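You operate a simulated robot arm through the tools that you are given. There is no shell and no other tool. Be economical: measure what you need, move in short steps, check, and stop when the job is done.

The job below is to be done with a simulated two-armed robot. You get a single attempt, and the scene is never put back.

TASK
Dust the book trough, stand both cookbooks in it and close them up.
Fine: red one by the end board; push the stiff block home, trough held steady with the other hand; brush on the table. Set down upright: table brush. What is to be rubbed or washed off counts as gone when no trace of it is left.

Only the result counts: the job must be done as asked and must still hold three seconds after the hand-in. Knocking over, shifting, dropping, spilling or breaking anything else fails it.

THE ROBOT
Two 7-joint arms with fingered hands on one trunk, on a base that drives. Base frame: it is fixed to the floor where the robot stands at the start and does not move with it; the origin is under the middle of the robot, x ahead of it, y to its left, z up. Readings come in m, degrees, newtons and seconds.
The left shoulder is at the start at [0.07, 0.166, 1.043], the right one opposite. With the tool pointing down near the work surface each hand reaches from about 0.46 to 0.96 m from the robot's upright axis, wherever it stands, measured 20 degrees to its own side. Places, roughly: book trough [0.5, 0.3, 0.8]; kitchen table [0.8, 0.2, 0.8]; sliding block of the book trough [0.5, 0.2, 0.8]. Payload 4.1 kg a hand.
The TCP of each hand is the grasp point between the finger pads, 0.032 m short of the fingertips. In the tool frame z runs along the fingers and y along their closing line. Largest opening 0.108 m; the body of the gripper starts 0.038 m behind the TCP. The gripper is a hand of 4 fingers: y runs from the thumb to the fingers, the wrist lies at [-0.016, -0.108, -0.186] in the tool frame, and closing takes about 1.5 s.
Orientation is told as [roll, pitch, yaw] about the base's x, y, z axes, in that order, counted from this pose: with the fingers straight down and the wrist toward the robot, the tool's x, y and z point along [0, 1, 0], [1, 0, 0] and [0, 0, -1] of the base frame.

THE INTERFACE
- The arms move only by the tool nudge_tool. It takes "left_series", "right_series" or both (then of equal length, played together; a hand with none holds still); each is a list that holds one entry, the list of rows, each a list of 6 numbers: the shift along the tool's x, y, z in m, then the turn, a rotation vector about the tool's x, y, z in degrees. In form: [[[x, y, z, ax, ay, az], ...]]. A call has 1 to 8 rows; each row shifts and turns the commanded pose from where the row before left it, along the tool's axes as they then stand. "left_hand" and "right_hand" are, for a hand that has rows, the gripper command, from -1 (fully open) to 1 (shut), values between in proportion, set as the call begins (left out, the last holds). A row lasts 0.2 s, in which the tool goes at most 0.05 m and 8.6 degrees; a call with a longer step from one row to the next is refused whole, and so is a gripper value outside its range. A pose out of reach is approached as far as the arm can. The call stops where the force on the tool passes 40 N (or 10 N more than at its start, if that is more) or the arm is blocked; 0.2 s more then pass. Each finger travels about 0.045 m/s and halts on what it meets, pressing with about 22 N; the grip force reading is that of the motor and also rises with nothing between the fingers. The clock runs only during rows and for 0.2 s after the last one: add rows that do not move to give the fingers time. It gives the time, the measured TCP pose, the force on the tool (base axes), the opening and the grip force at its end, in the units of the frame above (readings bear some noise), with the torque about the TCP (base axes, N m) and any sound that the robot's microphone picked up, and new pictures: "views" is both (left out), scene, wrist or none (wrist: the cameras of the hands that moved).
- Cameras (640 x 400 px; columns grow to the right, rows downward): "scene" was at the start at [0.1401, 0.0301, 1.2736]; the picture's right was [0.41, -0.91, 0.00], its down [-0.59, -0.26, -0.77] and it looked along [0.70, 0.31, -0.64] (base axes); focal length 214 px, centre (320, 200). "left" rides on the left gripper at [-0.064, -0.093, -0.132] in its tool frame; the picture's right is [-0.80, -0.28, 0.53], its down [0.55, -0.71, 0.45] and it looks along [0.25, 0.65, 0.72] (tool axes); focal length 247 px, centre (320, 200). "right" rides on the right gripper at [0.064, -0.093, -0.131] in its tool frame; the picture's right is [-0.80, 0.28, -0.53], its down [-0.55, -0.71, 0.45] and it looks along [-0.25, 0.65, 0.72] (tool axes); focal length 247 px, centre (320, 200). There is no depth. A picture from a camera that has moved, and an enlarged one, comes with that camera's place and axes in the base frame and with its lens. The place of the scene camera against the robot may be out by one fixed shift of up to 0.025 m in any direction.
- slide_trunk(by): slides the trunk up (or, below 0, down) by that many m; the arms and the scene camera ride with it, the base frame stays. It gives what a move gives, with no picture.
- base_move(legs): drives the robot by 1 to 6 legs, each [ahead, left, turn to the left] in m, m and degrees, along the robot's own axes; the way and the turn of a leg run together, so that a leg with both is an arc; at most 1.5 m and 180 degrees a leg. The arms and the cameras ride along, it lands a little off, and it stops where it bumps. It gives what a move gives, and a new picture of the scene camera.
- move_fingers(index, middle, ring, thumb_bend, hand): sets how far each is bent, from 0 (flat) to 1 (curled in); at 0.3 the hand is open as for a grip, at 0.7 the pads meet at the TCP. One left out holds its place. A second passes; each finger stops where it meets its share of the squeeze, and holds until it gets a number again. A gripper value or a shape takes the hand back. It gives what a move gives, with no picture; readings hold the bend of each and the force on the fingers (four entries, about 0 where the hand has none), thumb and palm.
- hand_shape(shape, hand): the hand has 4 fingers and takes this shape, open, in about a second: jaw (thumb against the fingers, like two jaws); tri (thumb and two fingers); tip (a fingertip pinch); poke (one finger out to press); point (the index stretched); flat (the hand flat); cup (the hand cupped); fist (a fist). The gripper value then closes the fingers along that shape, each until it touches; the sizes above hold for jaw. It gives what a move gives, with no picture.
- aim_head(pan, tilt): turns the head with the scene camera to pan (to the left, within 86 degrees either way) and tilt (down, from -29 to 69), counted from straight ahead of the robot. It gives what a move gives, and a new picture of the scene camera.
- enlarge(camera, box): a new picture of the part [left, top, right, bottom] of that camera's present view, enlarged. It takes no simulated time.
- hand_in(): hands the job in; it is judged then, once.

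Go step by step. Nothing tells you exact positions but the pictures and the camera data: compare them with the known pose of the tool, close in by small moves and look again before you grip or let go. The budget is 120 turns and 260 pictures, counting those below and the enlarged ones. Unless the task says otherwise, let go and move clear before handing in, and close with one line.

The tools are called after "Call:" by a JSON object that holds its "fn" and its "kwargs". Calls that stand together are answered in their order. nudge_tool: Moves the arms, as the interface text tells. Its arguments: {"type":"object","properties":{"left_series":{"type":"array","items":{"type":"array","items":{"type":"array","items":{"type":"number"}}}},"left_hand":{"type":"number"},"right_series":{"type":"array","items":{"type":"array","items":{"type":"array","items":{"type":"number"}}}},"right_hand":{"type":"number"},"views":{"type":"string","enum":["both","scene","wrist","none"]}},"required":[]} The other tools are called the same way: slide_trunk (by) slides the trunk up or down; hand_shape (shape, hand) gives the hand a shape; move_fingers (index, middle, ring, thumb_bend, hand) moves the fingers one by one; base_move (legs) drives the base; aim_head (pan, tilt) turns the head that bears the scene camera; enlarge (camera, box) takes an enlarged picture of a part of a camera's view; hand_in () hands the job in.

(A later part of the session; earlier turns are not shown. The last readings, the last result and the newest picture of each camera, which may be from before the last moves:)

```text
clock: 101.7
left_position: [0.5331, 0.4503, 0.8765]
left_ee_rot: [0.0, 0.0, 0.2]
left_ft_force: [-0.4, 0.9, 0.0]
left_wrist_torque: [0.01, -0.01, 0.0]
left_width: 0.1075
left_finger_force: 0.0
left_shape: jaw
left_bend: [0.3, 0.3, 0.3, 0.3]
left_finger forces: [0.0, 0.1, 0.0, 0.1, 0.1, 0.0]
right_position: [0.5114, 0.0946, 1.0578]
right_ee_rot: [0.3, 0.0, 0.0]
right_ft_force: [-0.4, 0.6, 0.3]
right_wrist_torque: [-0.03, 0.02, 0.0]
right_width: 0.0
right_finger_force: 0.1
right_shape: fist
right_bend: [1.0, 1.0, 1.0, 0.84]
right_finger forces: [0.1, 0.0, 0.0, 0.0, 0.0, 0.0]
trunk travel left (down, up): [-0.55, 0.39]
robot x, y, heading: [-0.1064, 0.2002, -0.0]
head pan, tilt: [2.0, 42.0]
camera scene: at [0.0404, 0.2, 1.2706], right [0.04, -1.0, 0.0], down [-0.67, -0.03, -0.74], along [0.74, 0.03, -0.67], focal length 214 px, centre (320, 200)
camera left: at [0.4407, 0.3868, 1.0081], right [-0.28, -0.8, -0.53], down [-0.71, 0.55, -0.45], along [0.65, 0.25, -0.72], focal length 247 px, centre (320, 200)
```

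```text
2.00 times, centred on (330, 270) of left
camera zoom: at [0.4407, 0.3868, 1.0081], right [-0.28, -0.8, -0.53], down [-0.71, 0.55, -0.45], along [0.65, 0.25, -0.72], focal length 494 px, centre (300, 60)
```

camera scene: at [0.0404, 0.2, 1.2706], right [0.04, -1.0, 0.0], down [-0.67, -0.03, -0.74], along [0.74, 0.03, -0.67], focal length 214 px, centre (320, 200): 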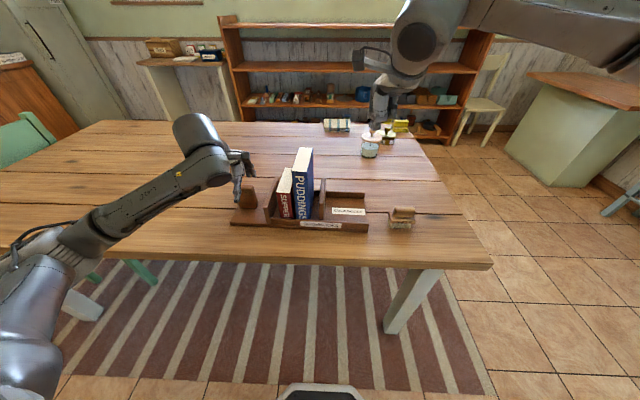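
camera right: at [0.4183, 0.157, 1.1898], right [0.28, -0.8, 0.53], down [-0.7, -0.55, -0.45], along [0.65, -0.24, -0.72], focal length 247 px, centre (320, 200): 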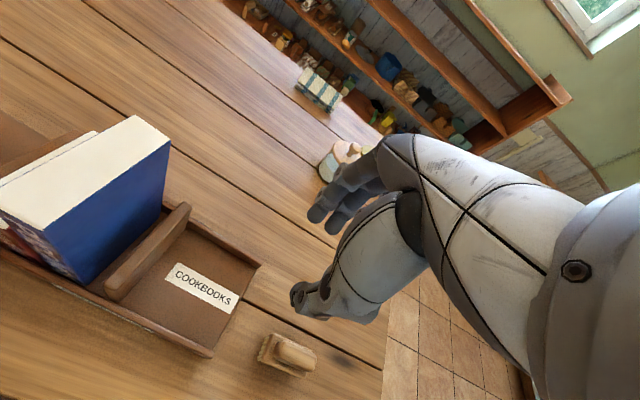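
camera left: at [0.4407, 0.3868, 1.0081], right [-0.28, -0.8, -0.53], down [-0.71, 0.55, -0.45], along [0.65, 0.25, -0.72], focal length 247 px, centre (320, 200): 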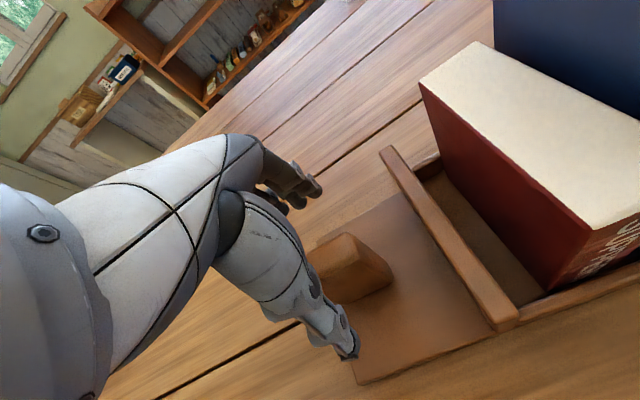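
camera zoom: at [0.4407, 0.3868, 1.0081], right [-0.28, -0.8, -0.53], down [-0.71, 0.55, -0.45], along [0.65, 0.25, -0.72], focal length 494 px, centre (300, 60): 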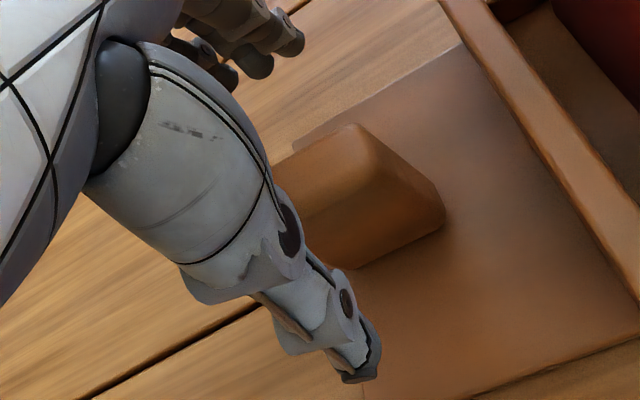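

The post is centred near (0.531, 0.459). I adjust, go down and grip it.

Call:
{"fn": "nudge_tool", "kwargs": {"left_series": [[[0.007, -0.002, 0.02, 0, 0, 0], [0, 0, 0.02, 0, 0, 0], [0, 0, 0.01, 0, 0, 0], [0, 0, 0, 0, 0, 0]]], "views": "none"}}

Call:
{"fn": "nudge_tool", "kwargs": {"left_series": [[[0, 0, 0, 0, 0, 0], [0, 0, 0, 0, 0, 0], [0, 0, 0, 0, 0, 0], [0, 0, 0, 0, 0, 0], [0, 0, 0, 0, 0, 0], [0, 0, 0, 0, 0, 0], [0, 0, 0, 0, 0, 0], [0, 0, 0, 0, 0, 0]]], "left_hand": 1}}

Call:
{"fn": "enlarge", "kwargs": {"camera": "scene", "box": [205, 140, 345, 240]}}

```text
clock: 102.7
left_position: [0.5335, 0.4551, 0.8251]
left_ee_rot: [0.0, -0.1, 0.1]
left_ft_force: [-0.5, -0.4, -0.5]
left_wrist_torque: [0.02, 0.02, 0.03]
left_width: 0.1075
left_finger_force: 0.0
left_shape: jaw
left_bend: [0.3, 0.3, 0.3, 0.3]
left_finger forces: [0.0, 0.0, 0.0, 0.1, 0.0, 0.0]
right_position: [0.5114, 0.0942, 1.0583]
right_ee_rot: [0.4, 0.1, 0.0]
right_ft_force: [0.0, -0.9, -0.4]
right_wrist_torque: [0.05, -0.01, 0.03]
right_width: 0.0
right_finger_force: 0.1
right_shape: fist
right_bend: [1.0, 1.0, 1.0, 0.84]
right_finger forces: [0.1, 0.0, 0.1, 0.1, 0.1, 0.0]
trunk travel left (down, up): [-0.55, 0.39]
robot x, y, heading: [-0.1061, 0.1984, 0.3]
head pan, tilt: [2.0, 42.0]
```

```text
clock: 104.5
left_position: [0.5333, 0.4558, 0.8251]
left_ee_rot: [0.0, 0.0, 0.2]
left_ft_force: [-0.3, 0.7, 0.6]
left_wrist_torque: [0.03, 0.01, -0.06]
left_width: 0.0213
left_finger_force: 22.2
left_shape: jaw
left_bend: [0.72, 0.64, 0.63, 0.74]
left_finger forces: [10.9, 5.9, 2.7, 0.0, 19.6, 0.1]
right_position: [0.5109, 0.0952, 1.0583]
right_ee_rot: [0.3, 0.0, 0.1]
right_ft_force: [-0.2, 0.6, -0.5]
right_wrist_torque: [-0.01, 0.0, -0.02]
right_width: 0.0002
right_finger_force: 0.1
right_shape: fist
right_bend: [1.0, 1.0, 1.0, 0.84]
right_finger forces: [0.0, 0.0, 0.0, 0.0, 0.0, 0.0]
trunk travel left (down, up): [-0.55, 0.39]
robot x, y, heading: [-0.1025, 0.2005, 0.1]
head pan, tilt: [2.0, 42.0]
camera scene: at [0.0406, 0.2003, 1.2705], right [0.04, -1.0, 0.0], down [-0.67, -0.03, -0.74], along [0.74, 0.03, -0.67], focal length 214 px, centre (320, 200)
camera left: at [0.4403, 0.3915, 0.9581], right [-0.28, -0.8, -0.53], down [-0.71, 0.55, -0.45], along [0.65, 0.25, -0.72], focal length 247 px, centre (320, 200)
```

scene: 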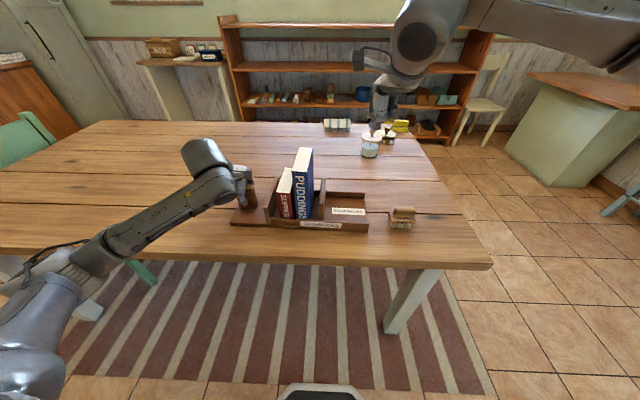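
left: 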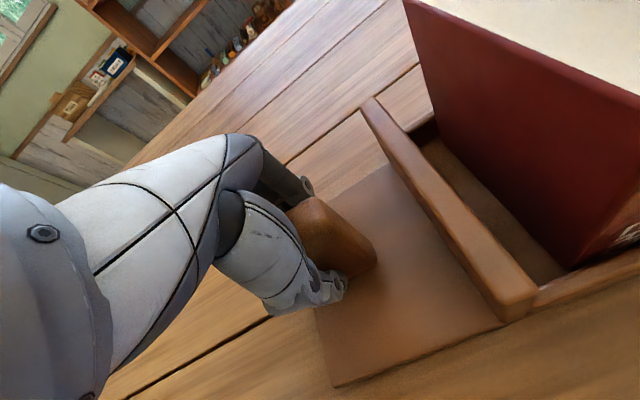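

```text
4.00 times, centred on (275, 190) of scene
camera zoom: at [0.0406, 0.2003, 1.2705], right [0.04, -1.0, 0.0], down [-0.67, -0.03, -0.74], along [0.74, 0.03, -0.67], focal length 858 px, centre (500, 240)
```

zoom: 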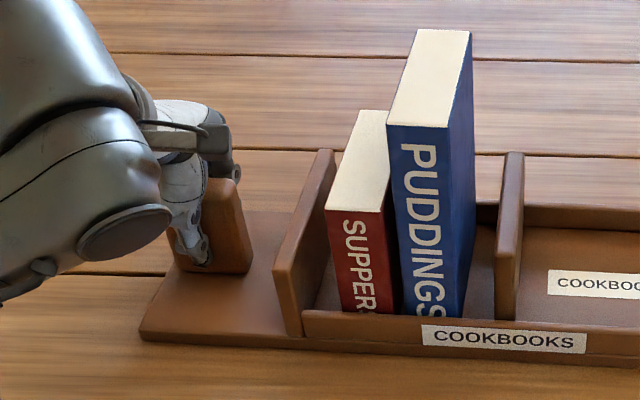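

The left hand holds the post (trough unmoved). I bring the right fist down behind the block, staying above the side walls.

Call:
{"fn": "nudge_tool", "kwargs": {"right_series": [[[0.01, 0.001, 0.04, 0, 0, 0], [0.01, 0.001, 0.04, 0, 0, 0], [0.01, 0.002, 0.04, 0, 0, 0], [0.0, 0.002, 0.04, 0, 0, 0], [0.0, 0.001, 0.03, 0, 0, 0], [0, 0, 0, 0, 0, 0]]]}}

Call:
{"fn": "enlarge", "kwargs": {"camera": "scene", "box": [265, 120, 405, 240]}}

Call:
{"fn": "enlarge", "kwargs": {"camera": "right", "box": [60, 60, 400, 400]}}

```text
clock: 105.8
left_position: [0.5324, 0.4545, 0.8256]
left_ee_rot: [0.0, 0.0, 0.2]
left_ft_force: [-1.1, 0.5, -0.7]
left_wrist_torque: [-0.02, 0.03, -0.01]
left_width: 0.0211
left_finger_force: 22.3
left_shape: jaw
left_bend: [0.72, 0.64, 0.63, 0.74]
left_finger forces: [11.1, 6.0, 3.0, 0.1, 21.5, 0.0]
right_position: [0.5202, 0.125, 0.8653]
right_ee_rot: [0.4, -0.1, 0.1]
right_ft_force: [0.5, 0.3, 0.5]
right_wrist_torque: [0.03, 0.03, 0.02]
right_width: 0.0
right_finger_force: 0.0
right_shape: fist
right_bend: [1.0, 1.0, 1.0, 0.84]
right_finger forces: [0.1, 0.0, 0.0, 0.0, 0.1, 0.1]
trunk travel left (down, up): [-0.55, 0.39]
robot x, y, heading: [-0.103, 0.2042, 0.3]
head pan, tilt: [2.0, 42.0]
camera scene: at [0.0406, 0.2003, 1.2705], right [0.04, -1.0, 0.0], down [-0.67, -0.03, -0.74], along [0.74, 0.03, -0.67], focal length 214 px, centre (320, 200)
camera right: at [0.4265, 0.1897, 0.9976], right [0.28, -0.8, 0.53], down [-0.71, -0.55, -0.45], along [0.65, -0.25, -0.72], focal length 247 px, centre (320, 200)
```

scene: 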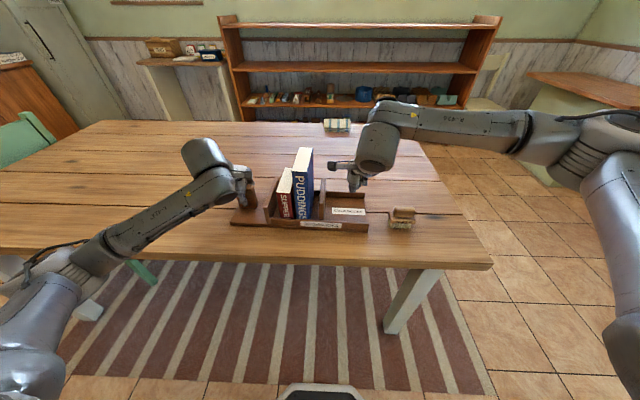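
right: 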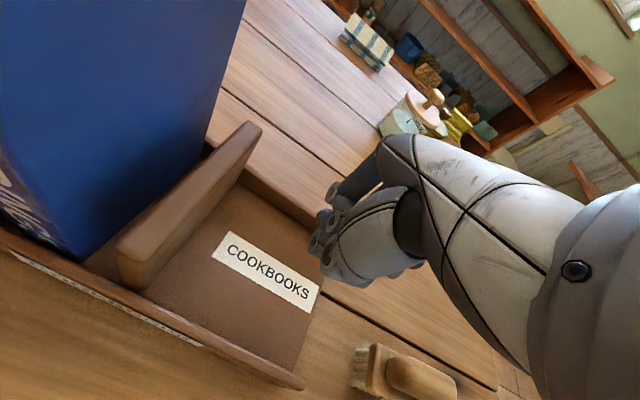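

```text
3.33 times, centred on (335, 180) of scene
camera zoom: at [0.0406, 0.2003, 1.2705], right [0.04, -1.0, 0.0], down [-0.67, -0.03, -0.74], along [0.74, 0.03, -0.67], focal length 715 px, centre (270, 267)
```

zoom: 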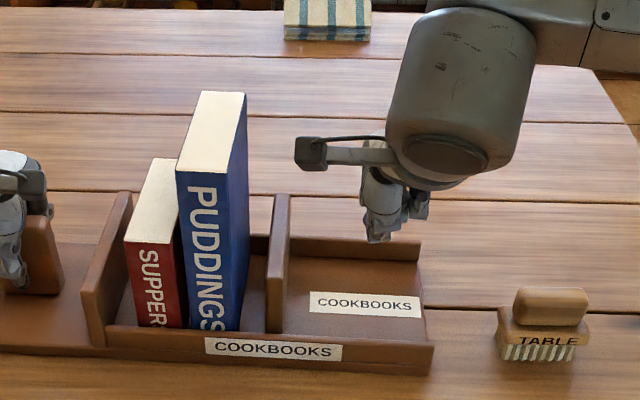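

```text
1.18 times, centred on (230, 230) of right
camera zoom: at [0.4265, 0.1897, 0.9976], right [0.28, -0.8, 0.53], down [-0.71, -0.55, -0.45], along [0.65, -0.25, -0.72], focal length 291 px, centre (426, 165)
```

zoom: 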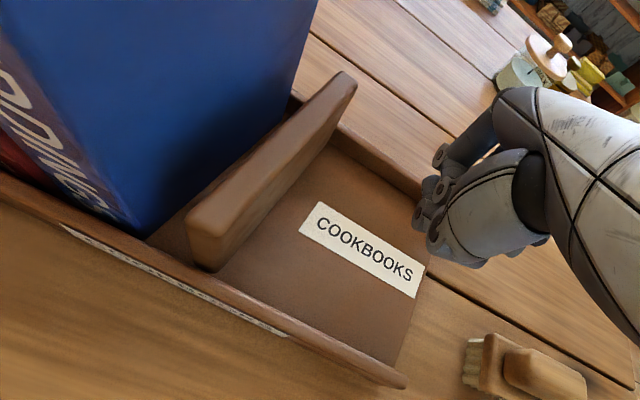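

The hand's camera mount sticks out toward +y and would run near the blue book, so I turn the fist to about +30° yaw and then lower to z≈0.823.

Call:
{"fn": "nudge_tool", "kwargs": {"right_series": [[[0, 0, 0, 0, 0, -8], [0, 0, 0, 0, 0, -8], [0, 0, 0, 0, 0, -8], [0, 0, 0, 0, 0, -8], [0, 0, 0.02, 0, 0, 0], [0, 0, 0.02, 0, 0, 0], [0, 0, 0, 0, 0, 0]]]}}

Call:
{"fn": "enlarge", "kwargs": {"camera": "scene", "box": [265, 120, 405, 240]}}

Call:
{"fn": "enlarge", "kwargs": {"camera": "right", "box": [60, 60, 400, 400]}}

```text
clock: 107.5
left_position: [0.5331, 0.455, 0.8257]
left_ee_rot: [0.0, 0.1, 0.2]
left_ft_force: [0.0, 0.6, -0.5]
left_wrist_torque: [-0.01, 0.01, -0.06]
left_width: 0.0213
left_finger_force: 21.8
left_shape: jaw
left_bend: [0.72, 0.64, 0.63, 0.74]
left_finger forces: [11.3, 6.1, 2.9, 0.0, 21.4, 0.0]
right_position: [0.5179, 0.1281, 0.8276]
right_ee_rot: [0.2, -0.2, 32.0]
right_ft_force: [-0.6, -0.3, -0.2]
right_wrist_torque: [0.03, -0.01, -0.03]
right_width: 0.0
right_finger_force: 0.0
right_shape: fist
right_bend: [1.0, 1.0, 1.0, 0.84]
right_finger forces: [0.1, 0.0, 0.1, 0.0, 0.0, 0.1]
trunk travel left (down, up): [-0.55, 0.39]
robot x, y, heading: [-0.1053, 0.2025, 0.2]
head pan, tilt: [2.0, 42.0]
camera scene: at [0.0407, 0.2003, 1.2705], right [0.04, -1.0, 0.0], down [-0.67, -0.03, -0.74], along [0.74, 0.03, -0.67], focal length 214 px, centre (320, 200)
camera right: at [0.4043, 0.1329, 0.9594], right [0.66, -0.53, 0.53], down [-0.31, -0.84, -0.45], along [0.68, 0.14, -0.72], focal length 247 px, centre (320, 200)
```

scene: 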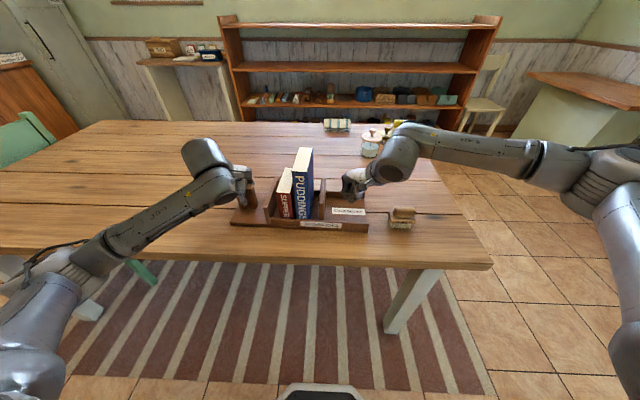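
right: 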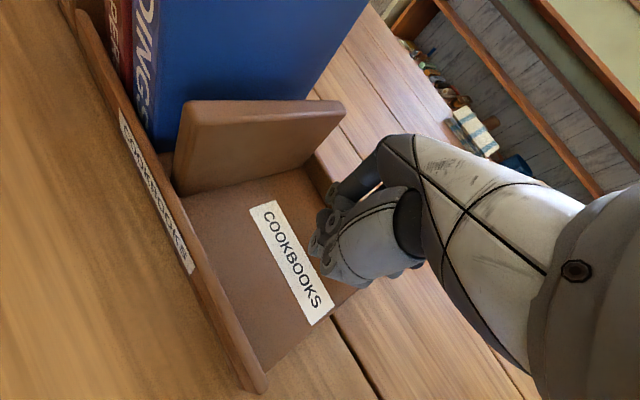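

```text
3.33 times, centred on (335, 180) of scene
camera zoom: at [0.0407, 0.2003, 1.2705], right [0.04, -1.0, 0.0], down [-0.67, -0.03, -0.74], along [0.74, 0.03, -0.67], focal length 715 px, centre (270, 267)
```

zoom: 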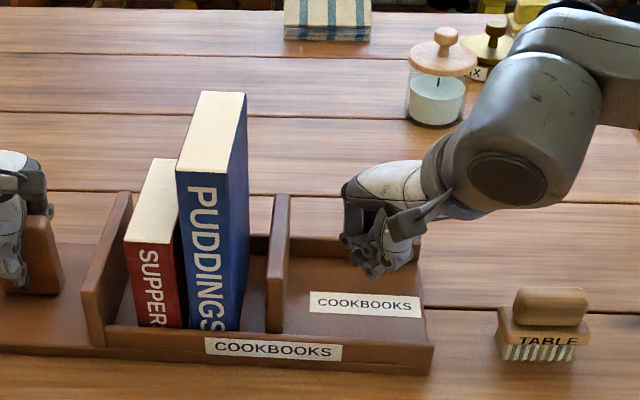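

```text
1.18 times, centred on (230, 230) of right
camera zoom: at [0.4043, 0.1329, 0.9594], right [0.66, -0.53, 0.53], down [-0.31, -0.84, -0.45], along [0.68, 0.14, -0.72], focal length 291 px, centre (426, 165)
```

zoom: 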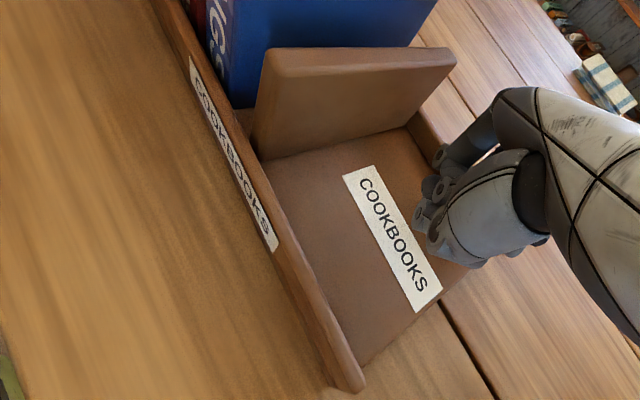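

The leading knuckle is about 3 cm beyond the TCP in x, so I shift 33 mm toward the robot to push at the block's middle, and approach.

Call:
{"fn": "nudge_tool", "kwargs": {"right_series": [[[0.0175, -0.028, 0.004, 0, 0, 0], [0.017, 0.0106, 0, 0, 0, 0], [0.0127, 0.008, 0, 0, 0, 0], [0, 0, 0, 0, 0, 0]]]}}

Call:
{"fn": "enlarge", "kwargs": {"camera": "scene", "box": [265, 140, 385, 240]}}

Call:
{"fn": "enlarge", "kwargs": {"camera": "right", "box": [120, 60, 420, 360]}}

```text
clock: 108.5
left_position: [0.5326, 0.4553, 0.8268]
left_ee_rot: [0.0, 0.0, 0.2]
left_ft_force: [-0.7, -0.3, 0.2]
left_wrist_torque: [-0.02, 0.04, -0.04]
left_width: 0.0212
left_finger_force: 22.5
left_shape: jaw
left_bend: [0.72, 0.64, 0.63, 0.74]
left_finger forces: [11.0, 5.9, 3.0, 0.1, 21.5, 0.0]
right_position: [0.4872, 0.1613, 0.824]
right_ee_rot: [0.1, -0.1, 31.8]
right_ft_force: [-0.1, -0.6, 0.7]
right_wrist_torque: [0.02, 0.01, 0.04]
right_width: 0.0002
right_finger_force: 0.0
right_shape: fist
right_bend: [1.0, 1.0, 1.0, 0.84]
right_finger forces: [0.0, 0.0, 0.1, 0.0, 0.1, 0.0]
trunk travel left (down, up): [-0.55, 0.39]
robot x, y, heading: [-0.1073, 0.2013, 0.1]
head pan, tilt: [2.0, 42.0]
camera scene: at [0.0406, 0.2002, 1.2705], right [0.04, -1.0, 0.0], down [-0.67, -0.03, -0.74], along [0.74, 0.03, -0.67], focal length 214 px, centre (320, 200)
camera right: at [0.3743, 0.167, 0.9562], right [0.66, -0.53, 0.53], down [-0.31, -0.84, -0.45], along [0.68, 0.14, -0.72], focal length 247 px, centre (320, 200)
```

scene: 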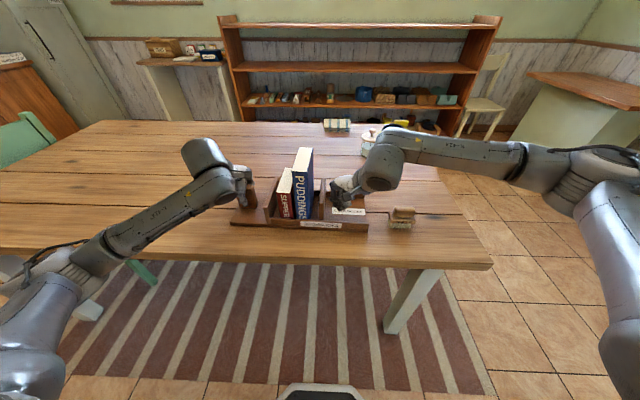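
right: 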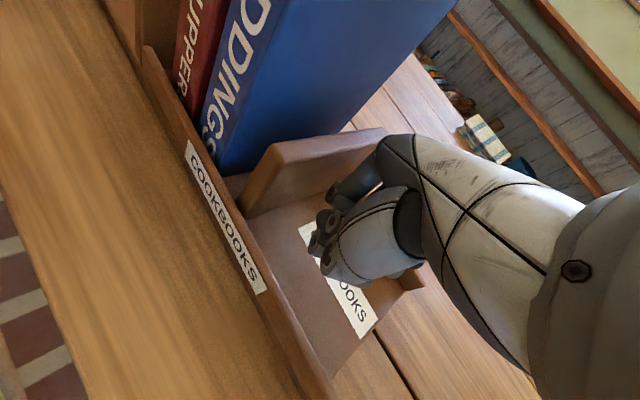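

```text
4.00 times, centred on (325, 190) of scene
camera zoom: at [0.0406, 0.2002, 1.2705], right [0.04, -1.0, 0.0], down [-0.67, -0.03, -0.74], along [0.74, 0.03, -0.67], focal length 858 px, centre (300, 240)
```

zoom: 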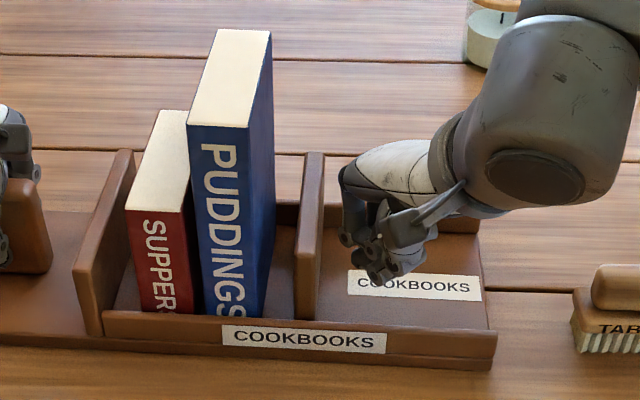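

```text
1.33 times, centred on (270, 210) of right
camera zoom: at [0.3743, 0.167, 0.9562], right [0.66, -0.53, 0.53], down [-0.31, -0.84, -0.45], along [0.68, 0.14, -0.72], focal length 329 px, centre (387, 187)
```

zoom: 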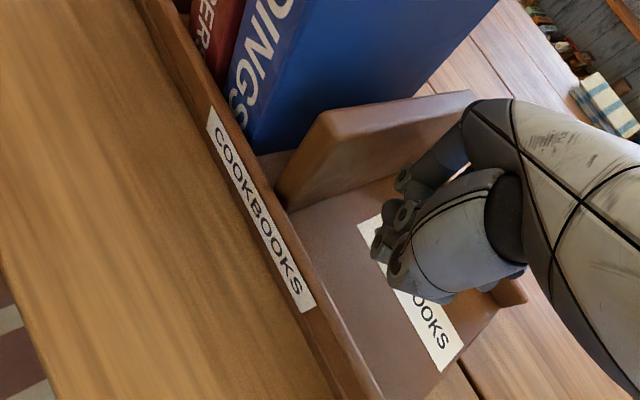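

The fist faces the block's middle. I push gently along +y and watch forces on both hands.

Call:
{"fn": "nudge_tool", "kwargs": {"right_series": [[[0.0085, 0.0053, 0, 0, 0, 0], [0.0085, 0.0053, 0, 0, 0, 0], [0.0085, 0.0053, 0, 0, 0, 0], [0.0, 0.0, 0, 0, 0, 0]]]}}

Call:
{"fn": "enlarge", "kwargs": {"camera": "scene", "box": [265, 140, 385, 240]}}

```text
clock: 109.5
left_position: [0.5325, 0.4544, 0.8267]
left_ee_rot: [-0.1, -0.1, 0.1]
left_ft_force: [0.6, 4.0, 0.0]
left_wrist_torque: [0.12, -0.01, -0.08]
left_width: 0.0209
left_finger_force: 21.8
left_shape: jaw
left_bend: [0.72, 0.64, 0.63, 0.74]
left_finger forces: [11.3, 6.1, 3.2, 0.0, 21.0, 0.0]
right_position: [0.4852, 0.1924, 0.8228]
right_ee_rot: [0.3, -0.1, 32.0]
right_ft_force: [0.4, -1.0, 0.5]
right_wrist_torque: [0.04, 0.01, -0.05]
right_width: 0.0001
right_finger_force: 0.1
right_shape: fist
right_bend: [1.0, 1.0, 1.0, 0.84]
right_finger forces: [1.2, 0.0, 0.0, 0.0, 0.0, 0.1]
trunk travel left (down, up): [-0.55, 0.39]
robot x, y, heading: [-0.1039, 0.2046, 0.1]
head pan, tilt: [2.0, 42.0]
camera scene: at [0.0408, 0.2007, 1.2704], right [0.04, -1.0, 0.0], down [-0.67, -0.03, -0.74], along [0.74, 0.03, -0.67], focal length 214 px, centre (320, 200)
camera right: at [0.3718, 0.1975, 0.9554], right [0.66, -0.53, 0.53], down [-0.31, -0.84, -0.45], along [0.68, 0.14, -0.72], focal length 247 px, centre (320, 200)
```

scene: 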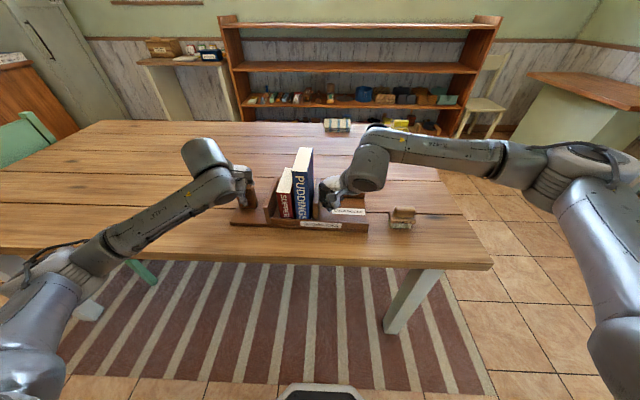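
right: 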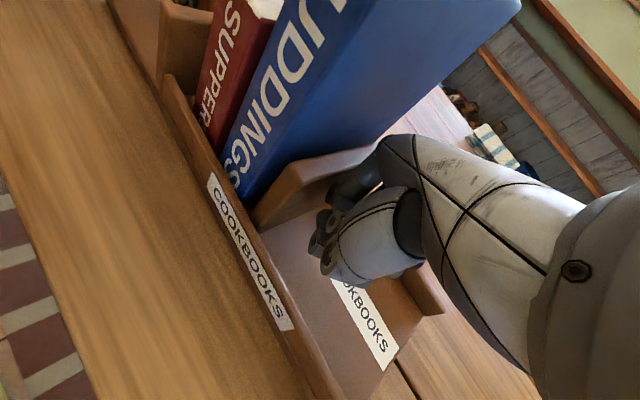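

```text
4.00 times, centred on (325, 190) of scene
camera zoom: at [0.0408, 0.2007, 1.2704], right [0.04, -1.0, 0.0], down [-0.67, -0.03, -0.74], along [0.74, 0.03, -0.67], focal length 858 px, centre (300, 240)
```

zoom: 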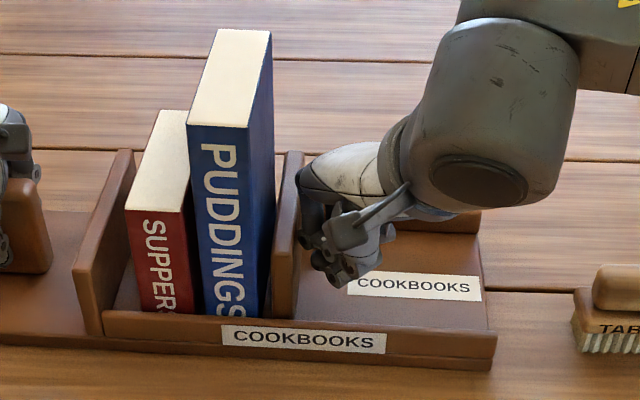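

The block slides (left hand feels 4 N), trough still. I keep pushing in small steps.

Call:
{"fn": "nudge_tool", "kwargs": {"right_series": [[[0.0068, 0.0042, 0, 0, 0, 0], [0.0068, 0.0042, 0, 0, 0, 0], [0.0, 0.0, 0, 0, 0, 0]]]}}

Call:
{"fn": "enlarge", "kwargs": {"camera": "scene", "box": [245, 130, 385, 240]}}

```text
clock: 110.2
left_position: [0.5335, 0.4557, 0.8273]
left_ee_rot: [-0.1, 0.0, 0.2]
left_ft_force: [-0.1, 5.2, 0.3]
left_wrist_torque: [0.15, -0.02, -0.05]
left_width: 0.0213
left_finger_force: 21.9
left_shape: jaw
left_bend: [0.72, 0.64, 0.63, 0.74]
left_finger forces: [11.3, 6.4, 3.1, 0.0, 20.8, 0.0]
right_position: [0.4841, 0.2089, 0.8231]
right_ee_rot: [0.3, -0.2, 32.1]
right_ft_force: [-0.1, -2.3, 0.6]
right_wrist_torque: [0.08, 0.0, -0.06]
right_width: 0.0003
right_finger_force: 0.0
right_shape: fist
right_bend: [1.0, 1.0, 1.0, 0.84]
right_finger forces: [2.1, 0.0, 0.1, 0.0, 0.0, 0.0]
trunk travel left (down, up): [-0.55, 0.39]
robot x, y, heading: [-0.1069, 0.202, 0.5]
head pan, tilt: [2.0, 42.0]
camera scene: at [0.0408, 0.2008, 1.2705], right [0.04, -1.0, 0.0], down [-0.67, -0.03, -0.74], along [0.74, 0.03, -0.67], focal length 214 px, centre (320, 200)
camera right: at [0.3717, 0.2136, 0.9551], right [0.66, -0.53, 0.53], down [-0.31, -0.84, -0.45], along [0.68, 0.14, -0.72], focal length 247 px, centre (320, 200)
```

scene: 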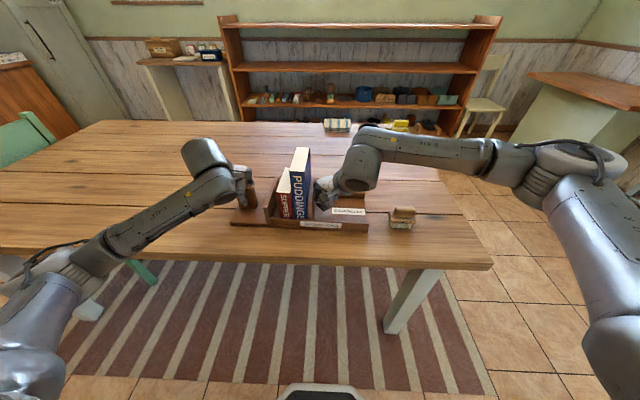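
right: 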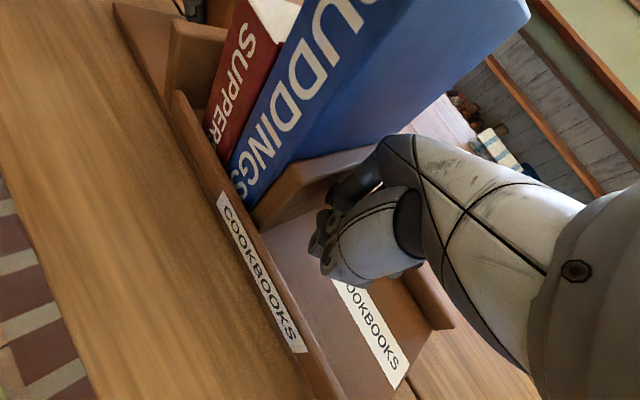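

```text
3.64 times, centred on (315, 185) of scene
camera zoom: at [0.0408, 0.2008, 1.2705], right [0.04, -1.0, 0.0], down [-0.67, -0.03, -0.74], along [0.74, 0.03, -0.67], focal length 780 px, centre (338, 254)
```

zoom: 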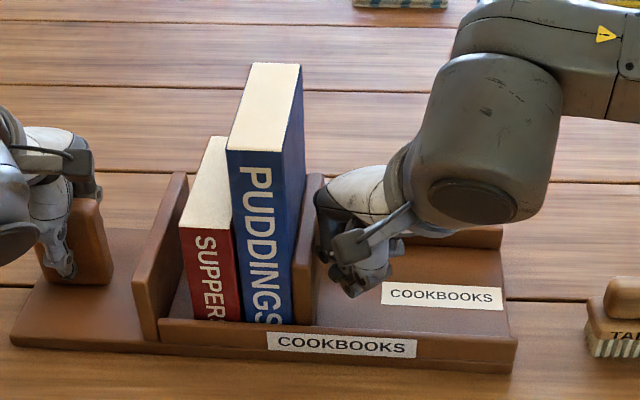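

Block now pushes blue against red. I continue.

Call:
{"fn": "nudge_tool", "kwargs": {"right_series": [[[0.0068, 0.0042, 0, 0, 0, 0], [0.0068, 0.0042, 0, 0, 0, 0], [0.0034, 0.0021, 0, 0, 0, 0], [0.0, 0.0, 0, 0, 0, 0]]]}}

Call:
{"fn": "enlarge", "kwargs": {"camera": "scene", "box": [245, 130, 385, 240]}}

```text
clock: 111.2
left_position: [0.5309, 0.4548, 0.8253]
left_ee_rot: [-0.1, 0.0, 0.1]
left_ft_force: [1.0, 7.7, -0.6]
left_wrist_torque: [0.18, -0.05, -0.09]
left_width: 0.0214
left_finger_force: 22.3
left_shape: jaw
left_bend: [0.72, 0.64, 0.63, 0.74]
left_finger forces: [11.6, 6.5, 3.2, 0.0, 20.4, 0.0]
right_position: [0.4853, 0.2274, 0.8231]
right_ee_rot: [0.3, -0.3, 32.1]
right_ft_force: [1.3, -2.5, 0.3]
right_wrist_torque: [0.09, 0.06, -0.07]
right_width: 0.0
right_finger_force: 0.1
right_shape: fist
right_bend: [1.0, 1.0, 1.0, 0.84]
right_finger forces: [2.7, 0.0, 0.0, 0.1, 0.0, 0.0]
trunk travel left (down, up): [-0.55, 0.39]
robot x, y, heading: [-0.1053, 0.2041, 0.5]
head pan, tilt: [2.0, 42.0]
camera scene: at [0.0409, 0.2009, 1.2705], right [0.04, -1.0, 0.0], down [-0.67, -0.03, -0.74], along [0.74, 0.03, -0.67], focal length 214 px, centre (320, 200)
camera right: at [0.3718, 0.2319, 0.9558], right [0.66, -0.53, 0.53], down [-0.31, -0.84, -0.45], along [0.68, 0.14, -0.72], focal length 247 px, centre (320, 200)
```

scene: 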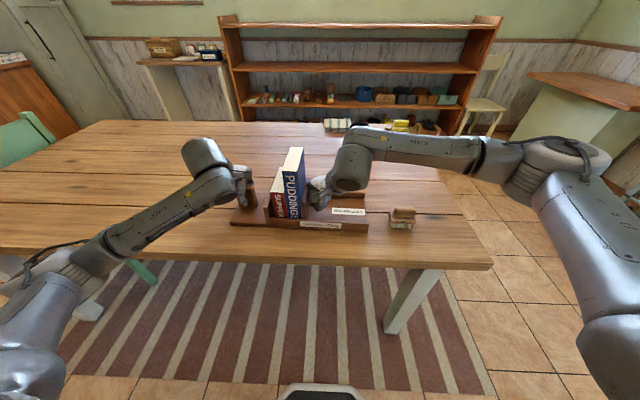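
right: 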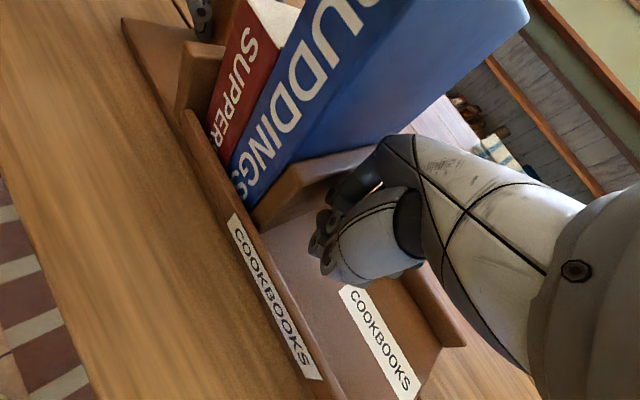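

```text
3.64 times, centred on (315, 185) of scene
camera zoom: at [0.0409, 0.2009, 1.2705], right [0.04, -1.0, 0.0], down [-0.67, -0.03, -0.74], along [0.74, 0.03, -0.67], focal length 780 px, centre (338, 254)
```

zoom: 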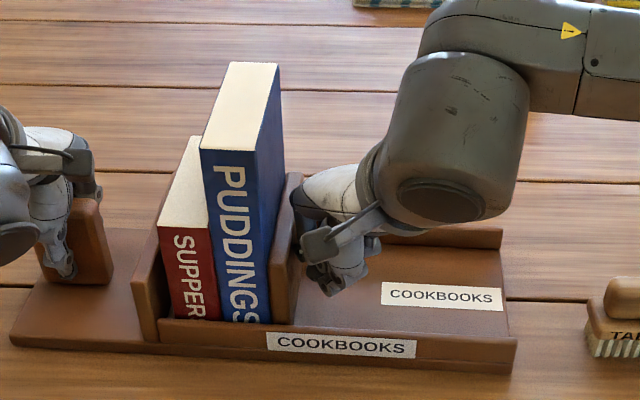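

Nearly closed. I keep pushing in 5 mm steps until the force rises sharply.

Call:
{"fn": "nudge_tool", "kwargs": {"right_series": [[[0.0042, 0.0026, 0, 0, 0, 0], [0.0042, 0.0026, 0, 0, 0, 0], [0.0, 0.0, 0, 0, 0, 0]]]}}

Call:
{"fn": "enlarge", "kwargs": {"camera": "scene", "box": [245, 130, 385, 240]}}

Call:
{"fn": "enlarge", "kwargs": {"camera": "left", "box": [300, 0, 640, 340]}}

```text
clock: 112.0
left_position: [0.534, 0.4552, 0.8257]
left_ee_rot: [0.0, -0.1, 0.3]
left_ft_force: [1.7, 7.3, 1.4]
left_wrist_torque: [0.19, -0.02, -0.12]
left_width: 0.0214
left_finger_force: 22.3
left_shape: jaw
left_bend: [0.72, 0.64, 0.63, 0.74]
left_finger forces: [11.5, 6.7, 3.5, 0.0, 20.4, 0.0]
right_position: [0.484, 0.237, 0.8261]
right_ee_rot: [0.3, -0.2, 32.1]
right_ft_force: [1.3, -3.1, -1.1]
right_wrist_torque: [0.07, 0.04, -0.07]
right_width: 0.0001
right_finger_force: 0.1
right_shape: fist
right_bend: [1.0, 1.0, 1.0, 0.84]
right_finger forces: [2.8, 0.0, 0.0, 0.0, 0.0, 0.1]
trunk travel left (down, up): [-0.55, 0.39]
robot x, y, heading: [-0.1074, 0.2013, 0.3]
head pan, tilt: [2.0, 42.0]
camera scene: at [0.0409, 0.2008, 1.2705], right [0.04, -1.0, 0.0], down [-0.67, -0.03, -0.74], along [0.74, 0.03, -0.67], focal length 214 px, centre (320, 200)
camera right: at [0.3713, 0.242, 0.9572], right [0.66, -0.53, 0.53], down [-0.31, -0.84, -0.45], along [0.68, 0.14, -0.72], focal length 247 px, centre (320, 200)
```

scene: 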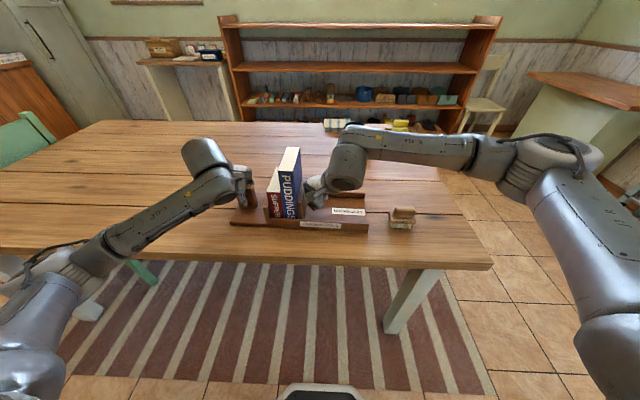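
right: 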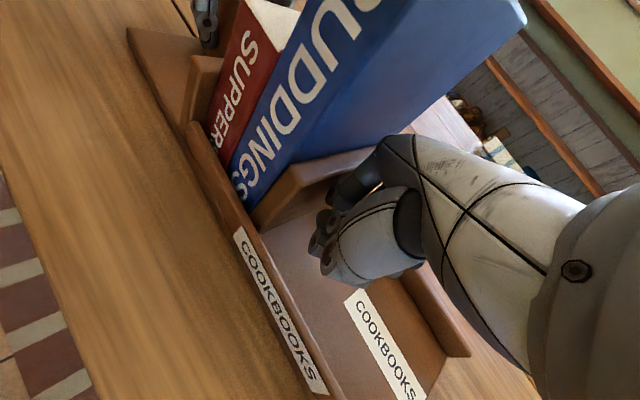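

```text
3.64 times, centred on (315, 185) of scene
camera zoom: at [0.0409, 0.2008, 1.2705], right [0.04, -1.0, 0.0], down [-0.67, -0.03, -0.74], along [0.74, 0.03, -0.67], focal length 780 px, centre (338, 254)
```

zoom: 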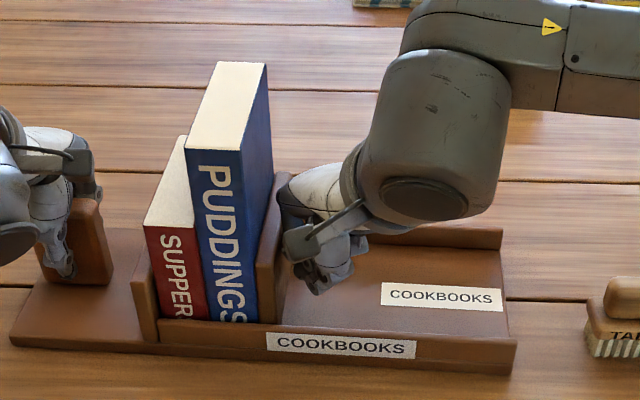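

```text
1.18 times, centred on (470, 170) of left
camera zoom: at [0.4404, 0.3919, 0.9582], right [-0.28, -0.8, -0.53], down [-0.71, 0.55, -0.45], along [0.65, 0.25, -0.72], focal length 291 px, centre (144, 235)
```

zoom: 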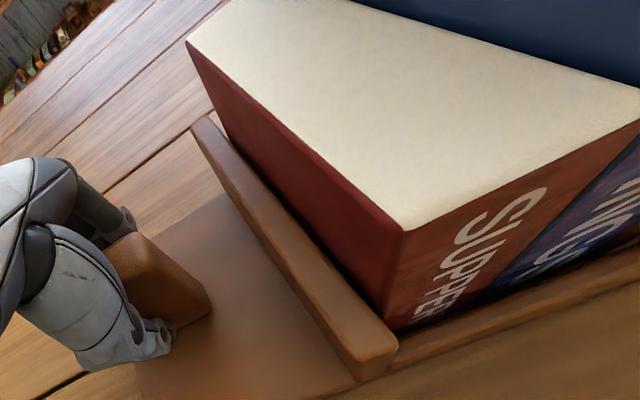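

Call:
{"fn": "nudge_tool", "kwargs": {"right_series": [[[0.0026, 0.0016, 0, 0, 0, 0], [0.0026, 0.0016, 0, 0, 0, 0], [0.0026, 0.0016, 0, 0, 0, 0], [0.0, 0.0, 0, 0, 0, 0]]], "views": "none"}}

Call:
{"fn": "enlarge", "kwargs": {"camera": "scene", "box": [245, 130, 385, 240]}}

Call:
{"fn": "enlarge", "kwargs": {"camera": "left", "box": [300, 0, 640, 340]}}

```text
clock: 113.0
left_position: [0.5329, 0.4565, 0.8259]
left_ee_rot: [0.2, 0.1, 0.4]
left_ft_force: [2.6, 33.3, -0.1]
left_wrist_torque: [0.75, -0.06, -0.27]
left_width: 0.021
left_finger_force: 21.5
left_shape: jaw
left_bend: [0.72, 0.64, 0.63, 0.74]
left_finger forces: [11.2, 6.4, 3.3, 0.0, 19.3, 0.0]
right_position: [0.4848, 0.2422, 0.8245]
right_ee_rot: [0.3, -0.2, 31.8]
right_ft_force: [-2.8, -37.5, 4.7]
right_wrist_torque: [1.47, -0.17, -0.52]
right_width: 0.1038
right_finger_force: 0.0
right_shape: fist
right_bend: [1.0, 1.0, 1.0, 0.84]
right_finger forces: [37.8, 0.1, 0.0, 0.1, 0.0, 0.0]
trunk travel left (down, up): [-0.55, 0.39]
robot x, y, heading: [-0.1039, 0.201, 0.3]
head pan, tilt: [2.0, 42.0]
```

```text
3.64 times, centred on (315, 185) of scene
camera zoom: at [0.0404, 0.199, 1.2705], right [0.04, -1.0, 0.0], down [-0.67, -0.02, -0.74], along [0.74, 0.03, -0.67], focal length 780 px, centre (338, 254)
```

zoom: 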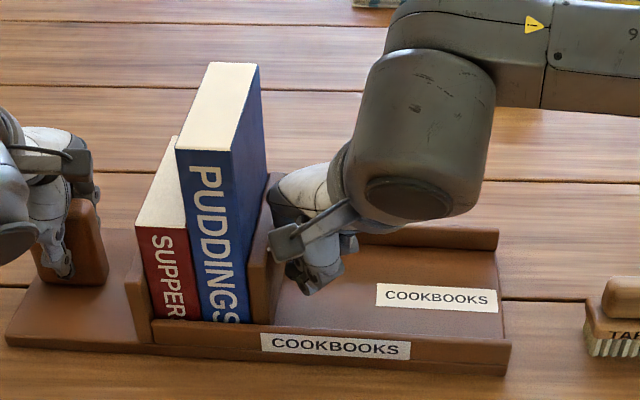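

```text
1.18 times, centred on (470, 170) of left
camera zoom: at [0.4405, 0.3916, 0.9581], right [-0.28, -0.8, -0.54], down [-0.71, 0.55, -0.44], along [0.65, 0.26, -0.72], focal length 291 px, centre (144, 235)
```

zoom: 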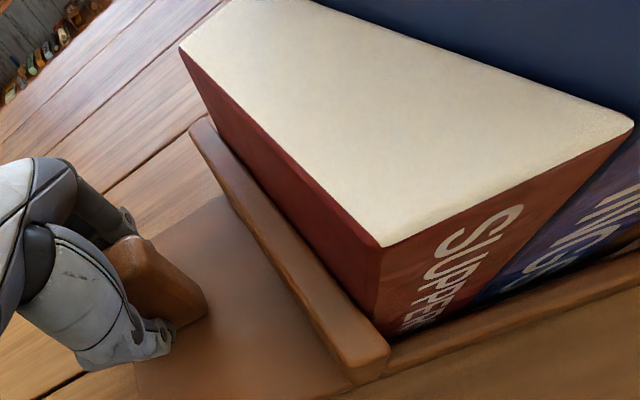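

Force rose to 37 N with the books tight against the end board: closed. I back the fist off along −y and then rise.

Call:
{"fn": "nudge_tool", "kwargs": {"right_series": [[[-0.0042, -0.0026, 0, 0, 0, 0], [-0.0085, -0.0053, 0, 0, 0, 0], [-0.025, -0.0156, 0, 0, 0, 0], [-0.025, -0.0156, -0.01, 0, 0, 0], [0, 0, -0.045, 0, 0, 0], [0, 0, -0.045, 0, 0, 0], [0, 0, -0.045, 0, 0, 0], [0, 0, -0.045, 0, 0, 0]]]}}

Call:
{"fn": "enlarge", "kwargs": {"camera": "scene", "box": [225, 130, 385, 240]}}

Call:
{"fn": "enlarge", "kwargs": {"camera": "right", "box": [0, 0, 400, 400]}}

```text
clock: 114.8
left_position: [0.5327, 0.4545, 0.8272]
left_ee_rot: [-0.2, 0.1, 0.1]
left_ft_force: [-1.9, -3.7, 1.0]
left_wrist_torque: [-0.06, 0.06, -0.03]
left_width: 0.0211
left_finger_force: 22.0
left_shape: jaw
left_bend: [0.72, 0.64, 0.63, 0.74]
left_finger forces: [10.6, 6.0, 3.1, 0.0, 22.2, 0.0]
right_position: [0.4857, 0.1698, 1.0155]
right_ee_rot: [0.2, -0.2, 32.1]
right_ft_force: [-0.6, -0.2, -0.4]
right_wrist_torque: [-0.02, 0.03, 0.01]
right_width: 0.1037
right_finger_force: 0.0
right_shape: fist
right_bend: [1.0, 1.0, 1.0, 0.84]
right_finger forces: [0.0, 0.0, 0.1, 0.1, 0.0, 0.1]
trunk travel left (down, up): [-0.55, 0.39]
robot x, y, heading: [-0.105, 0.1977, 0.2]
head pan, tilt: [2.0, 42.0]
camera scene: at [0.0403, 0.2002, 1.2705], right [0.04, -1.0, 0.0], down [-0.67, -0.03, -0.74], along [0.74, 0.03, -0.67], focal length 214 px, centre (320, 200)
camera right: at [0.3716, 0.1745, 1.1477], right [0.66, -0.53, 0.53], down [-0.31, -0.84, -0.45], along [0.68, 0.14, -0.72], focal length 247 px, centre (320, 200)
```

scene: 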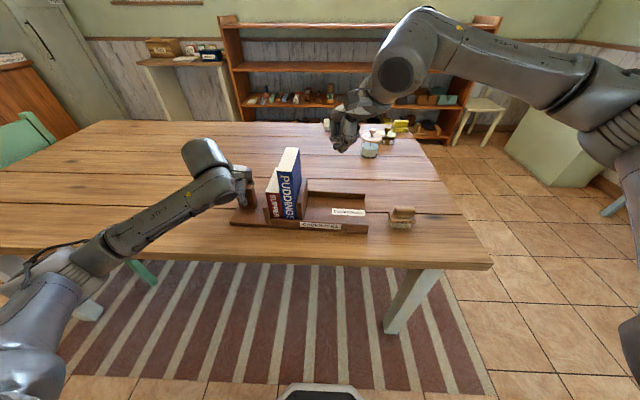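
right: 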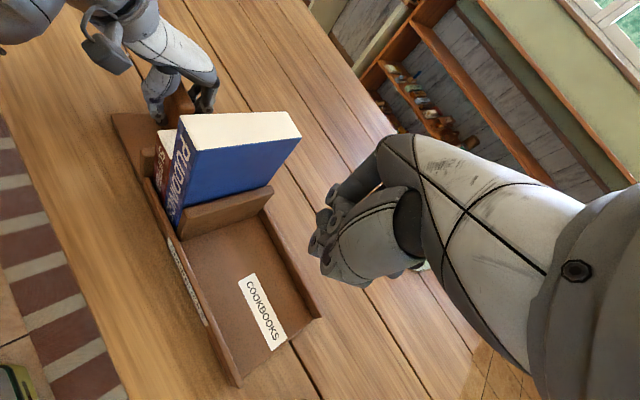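

```text
3.64 times, centred on (305, 185) of scene
camera zoom: at [0.0403, 0.2002, 1.2705], right [0.04, -1.0, 0.0], down [-0.67, -0.03, -0.74], along [0.74, 0.03, -0.67], focal length 780 px, centre (374, 254)
```

zoom: 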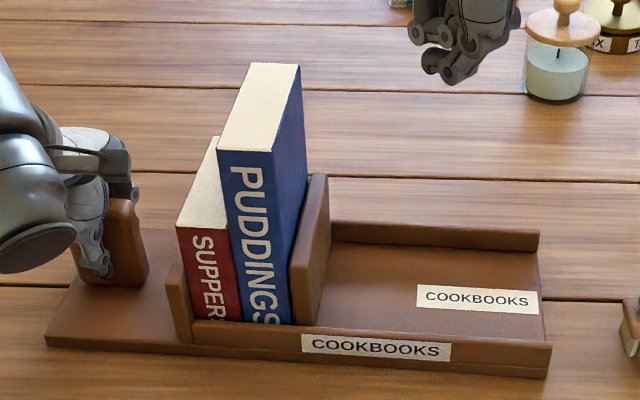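

```text
1.00 times, centred on (200, 200) of right
camera zoom: at [0.3716, 0.1745, 1.1477], right [0.66, -0.53, 0.53], down [-0.31, -0.84, -0.45], along [0.68, 0.14, -0.72], focal length 247 px, centre (440, 200)
```

zoom: 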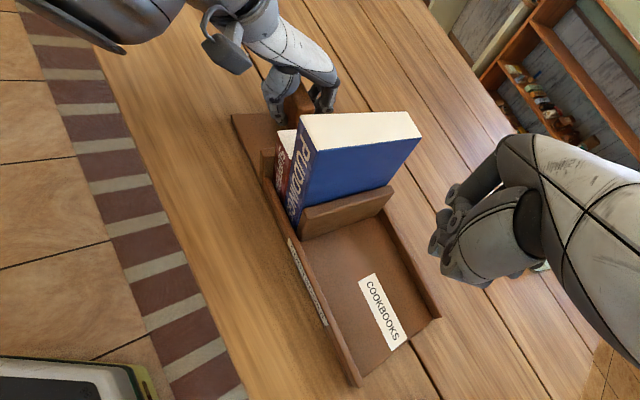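

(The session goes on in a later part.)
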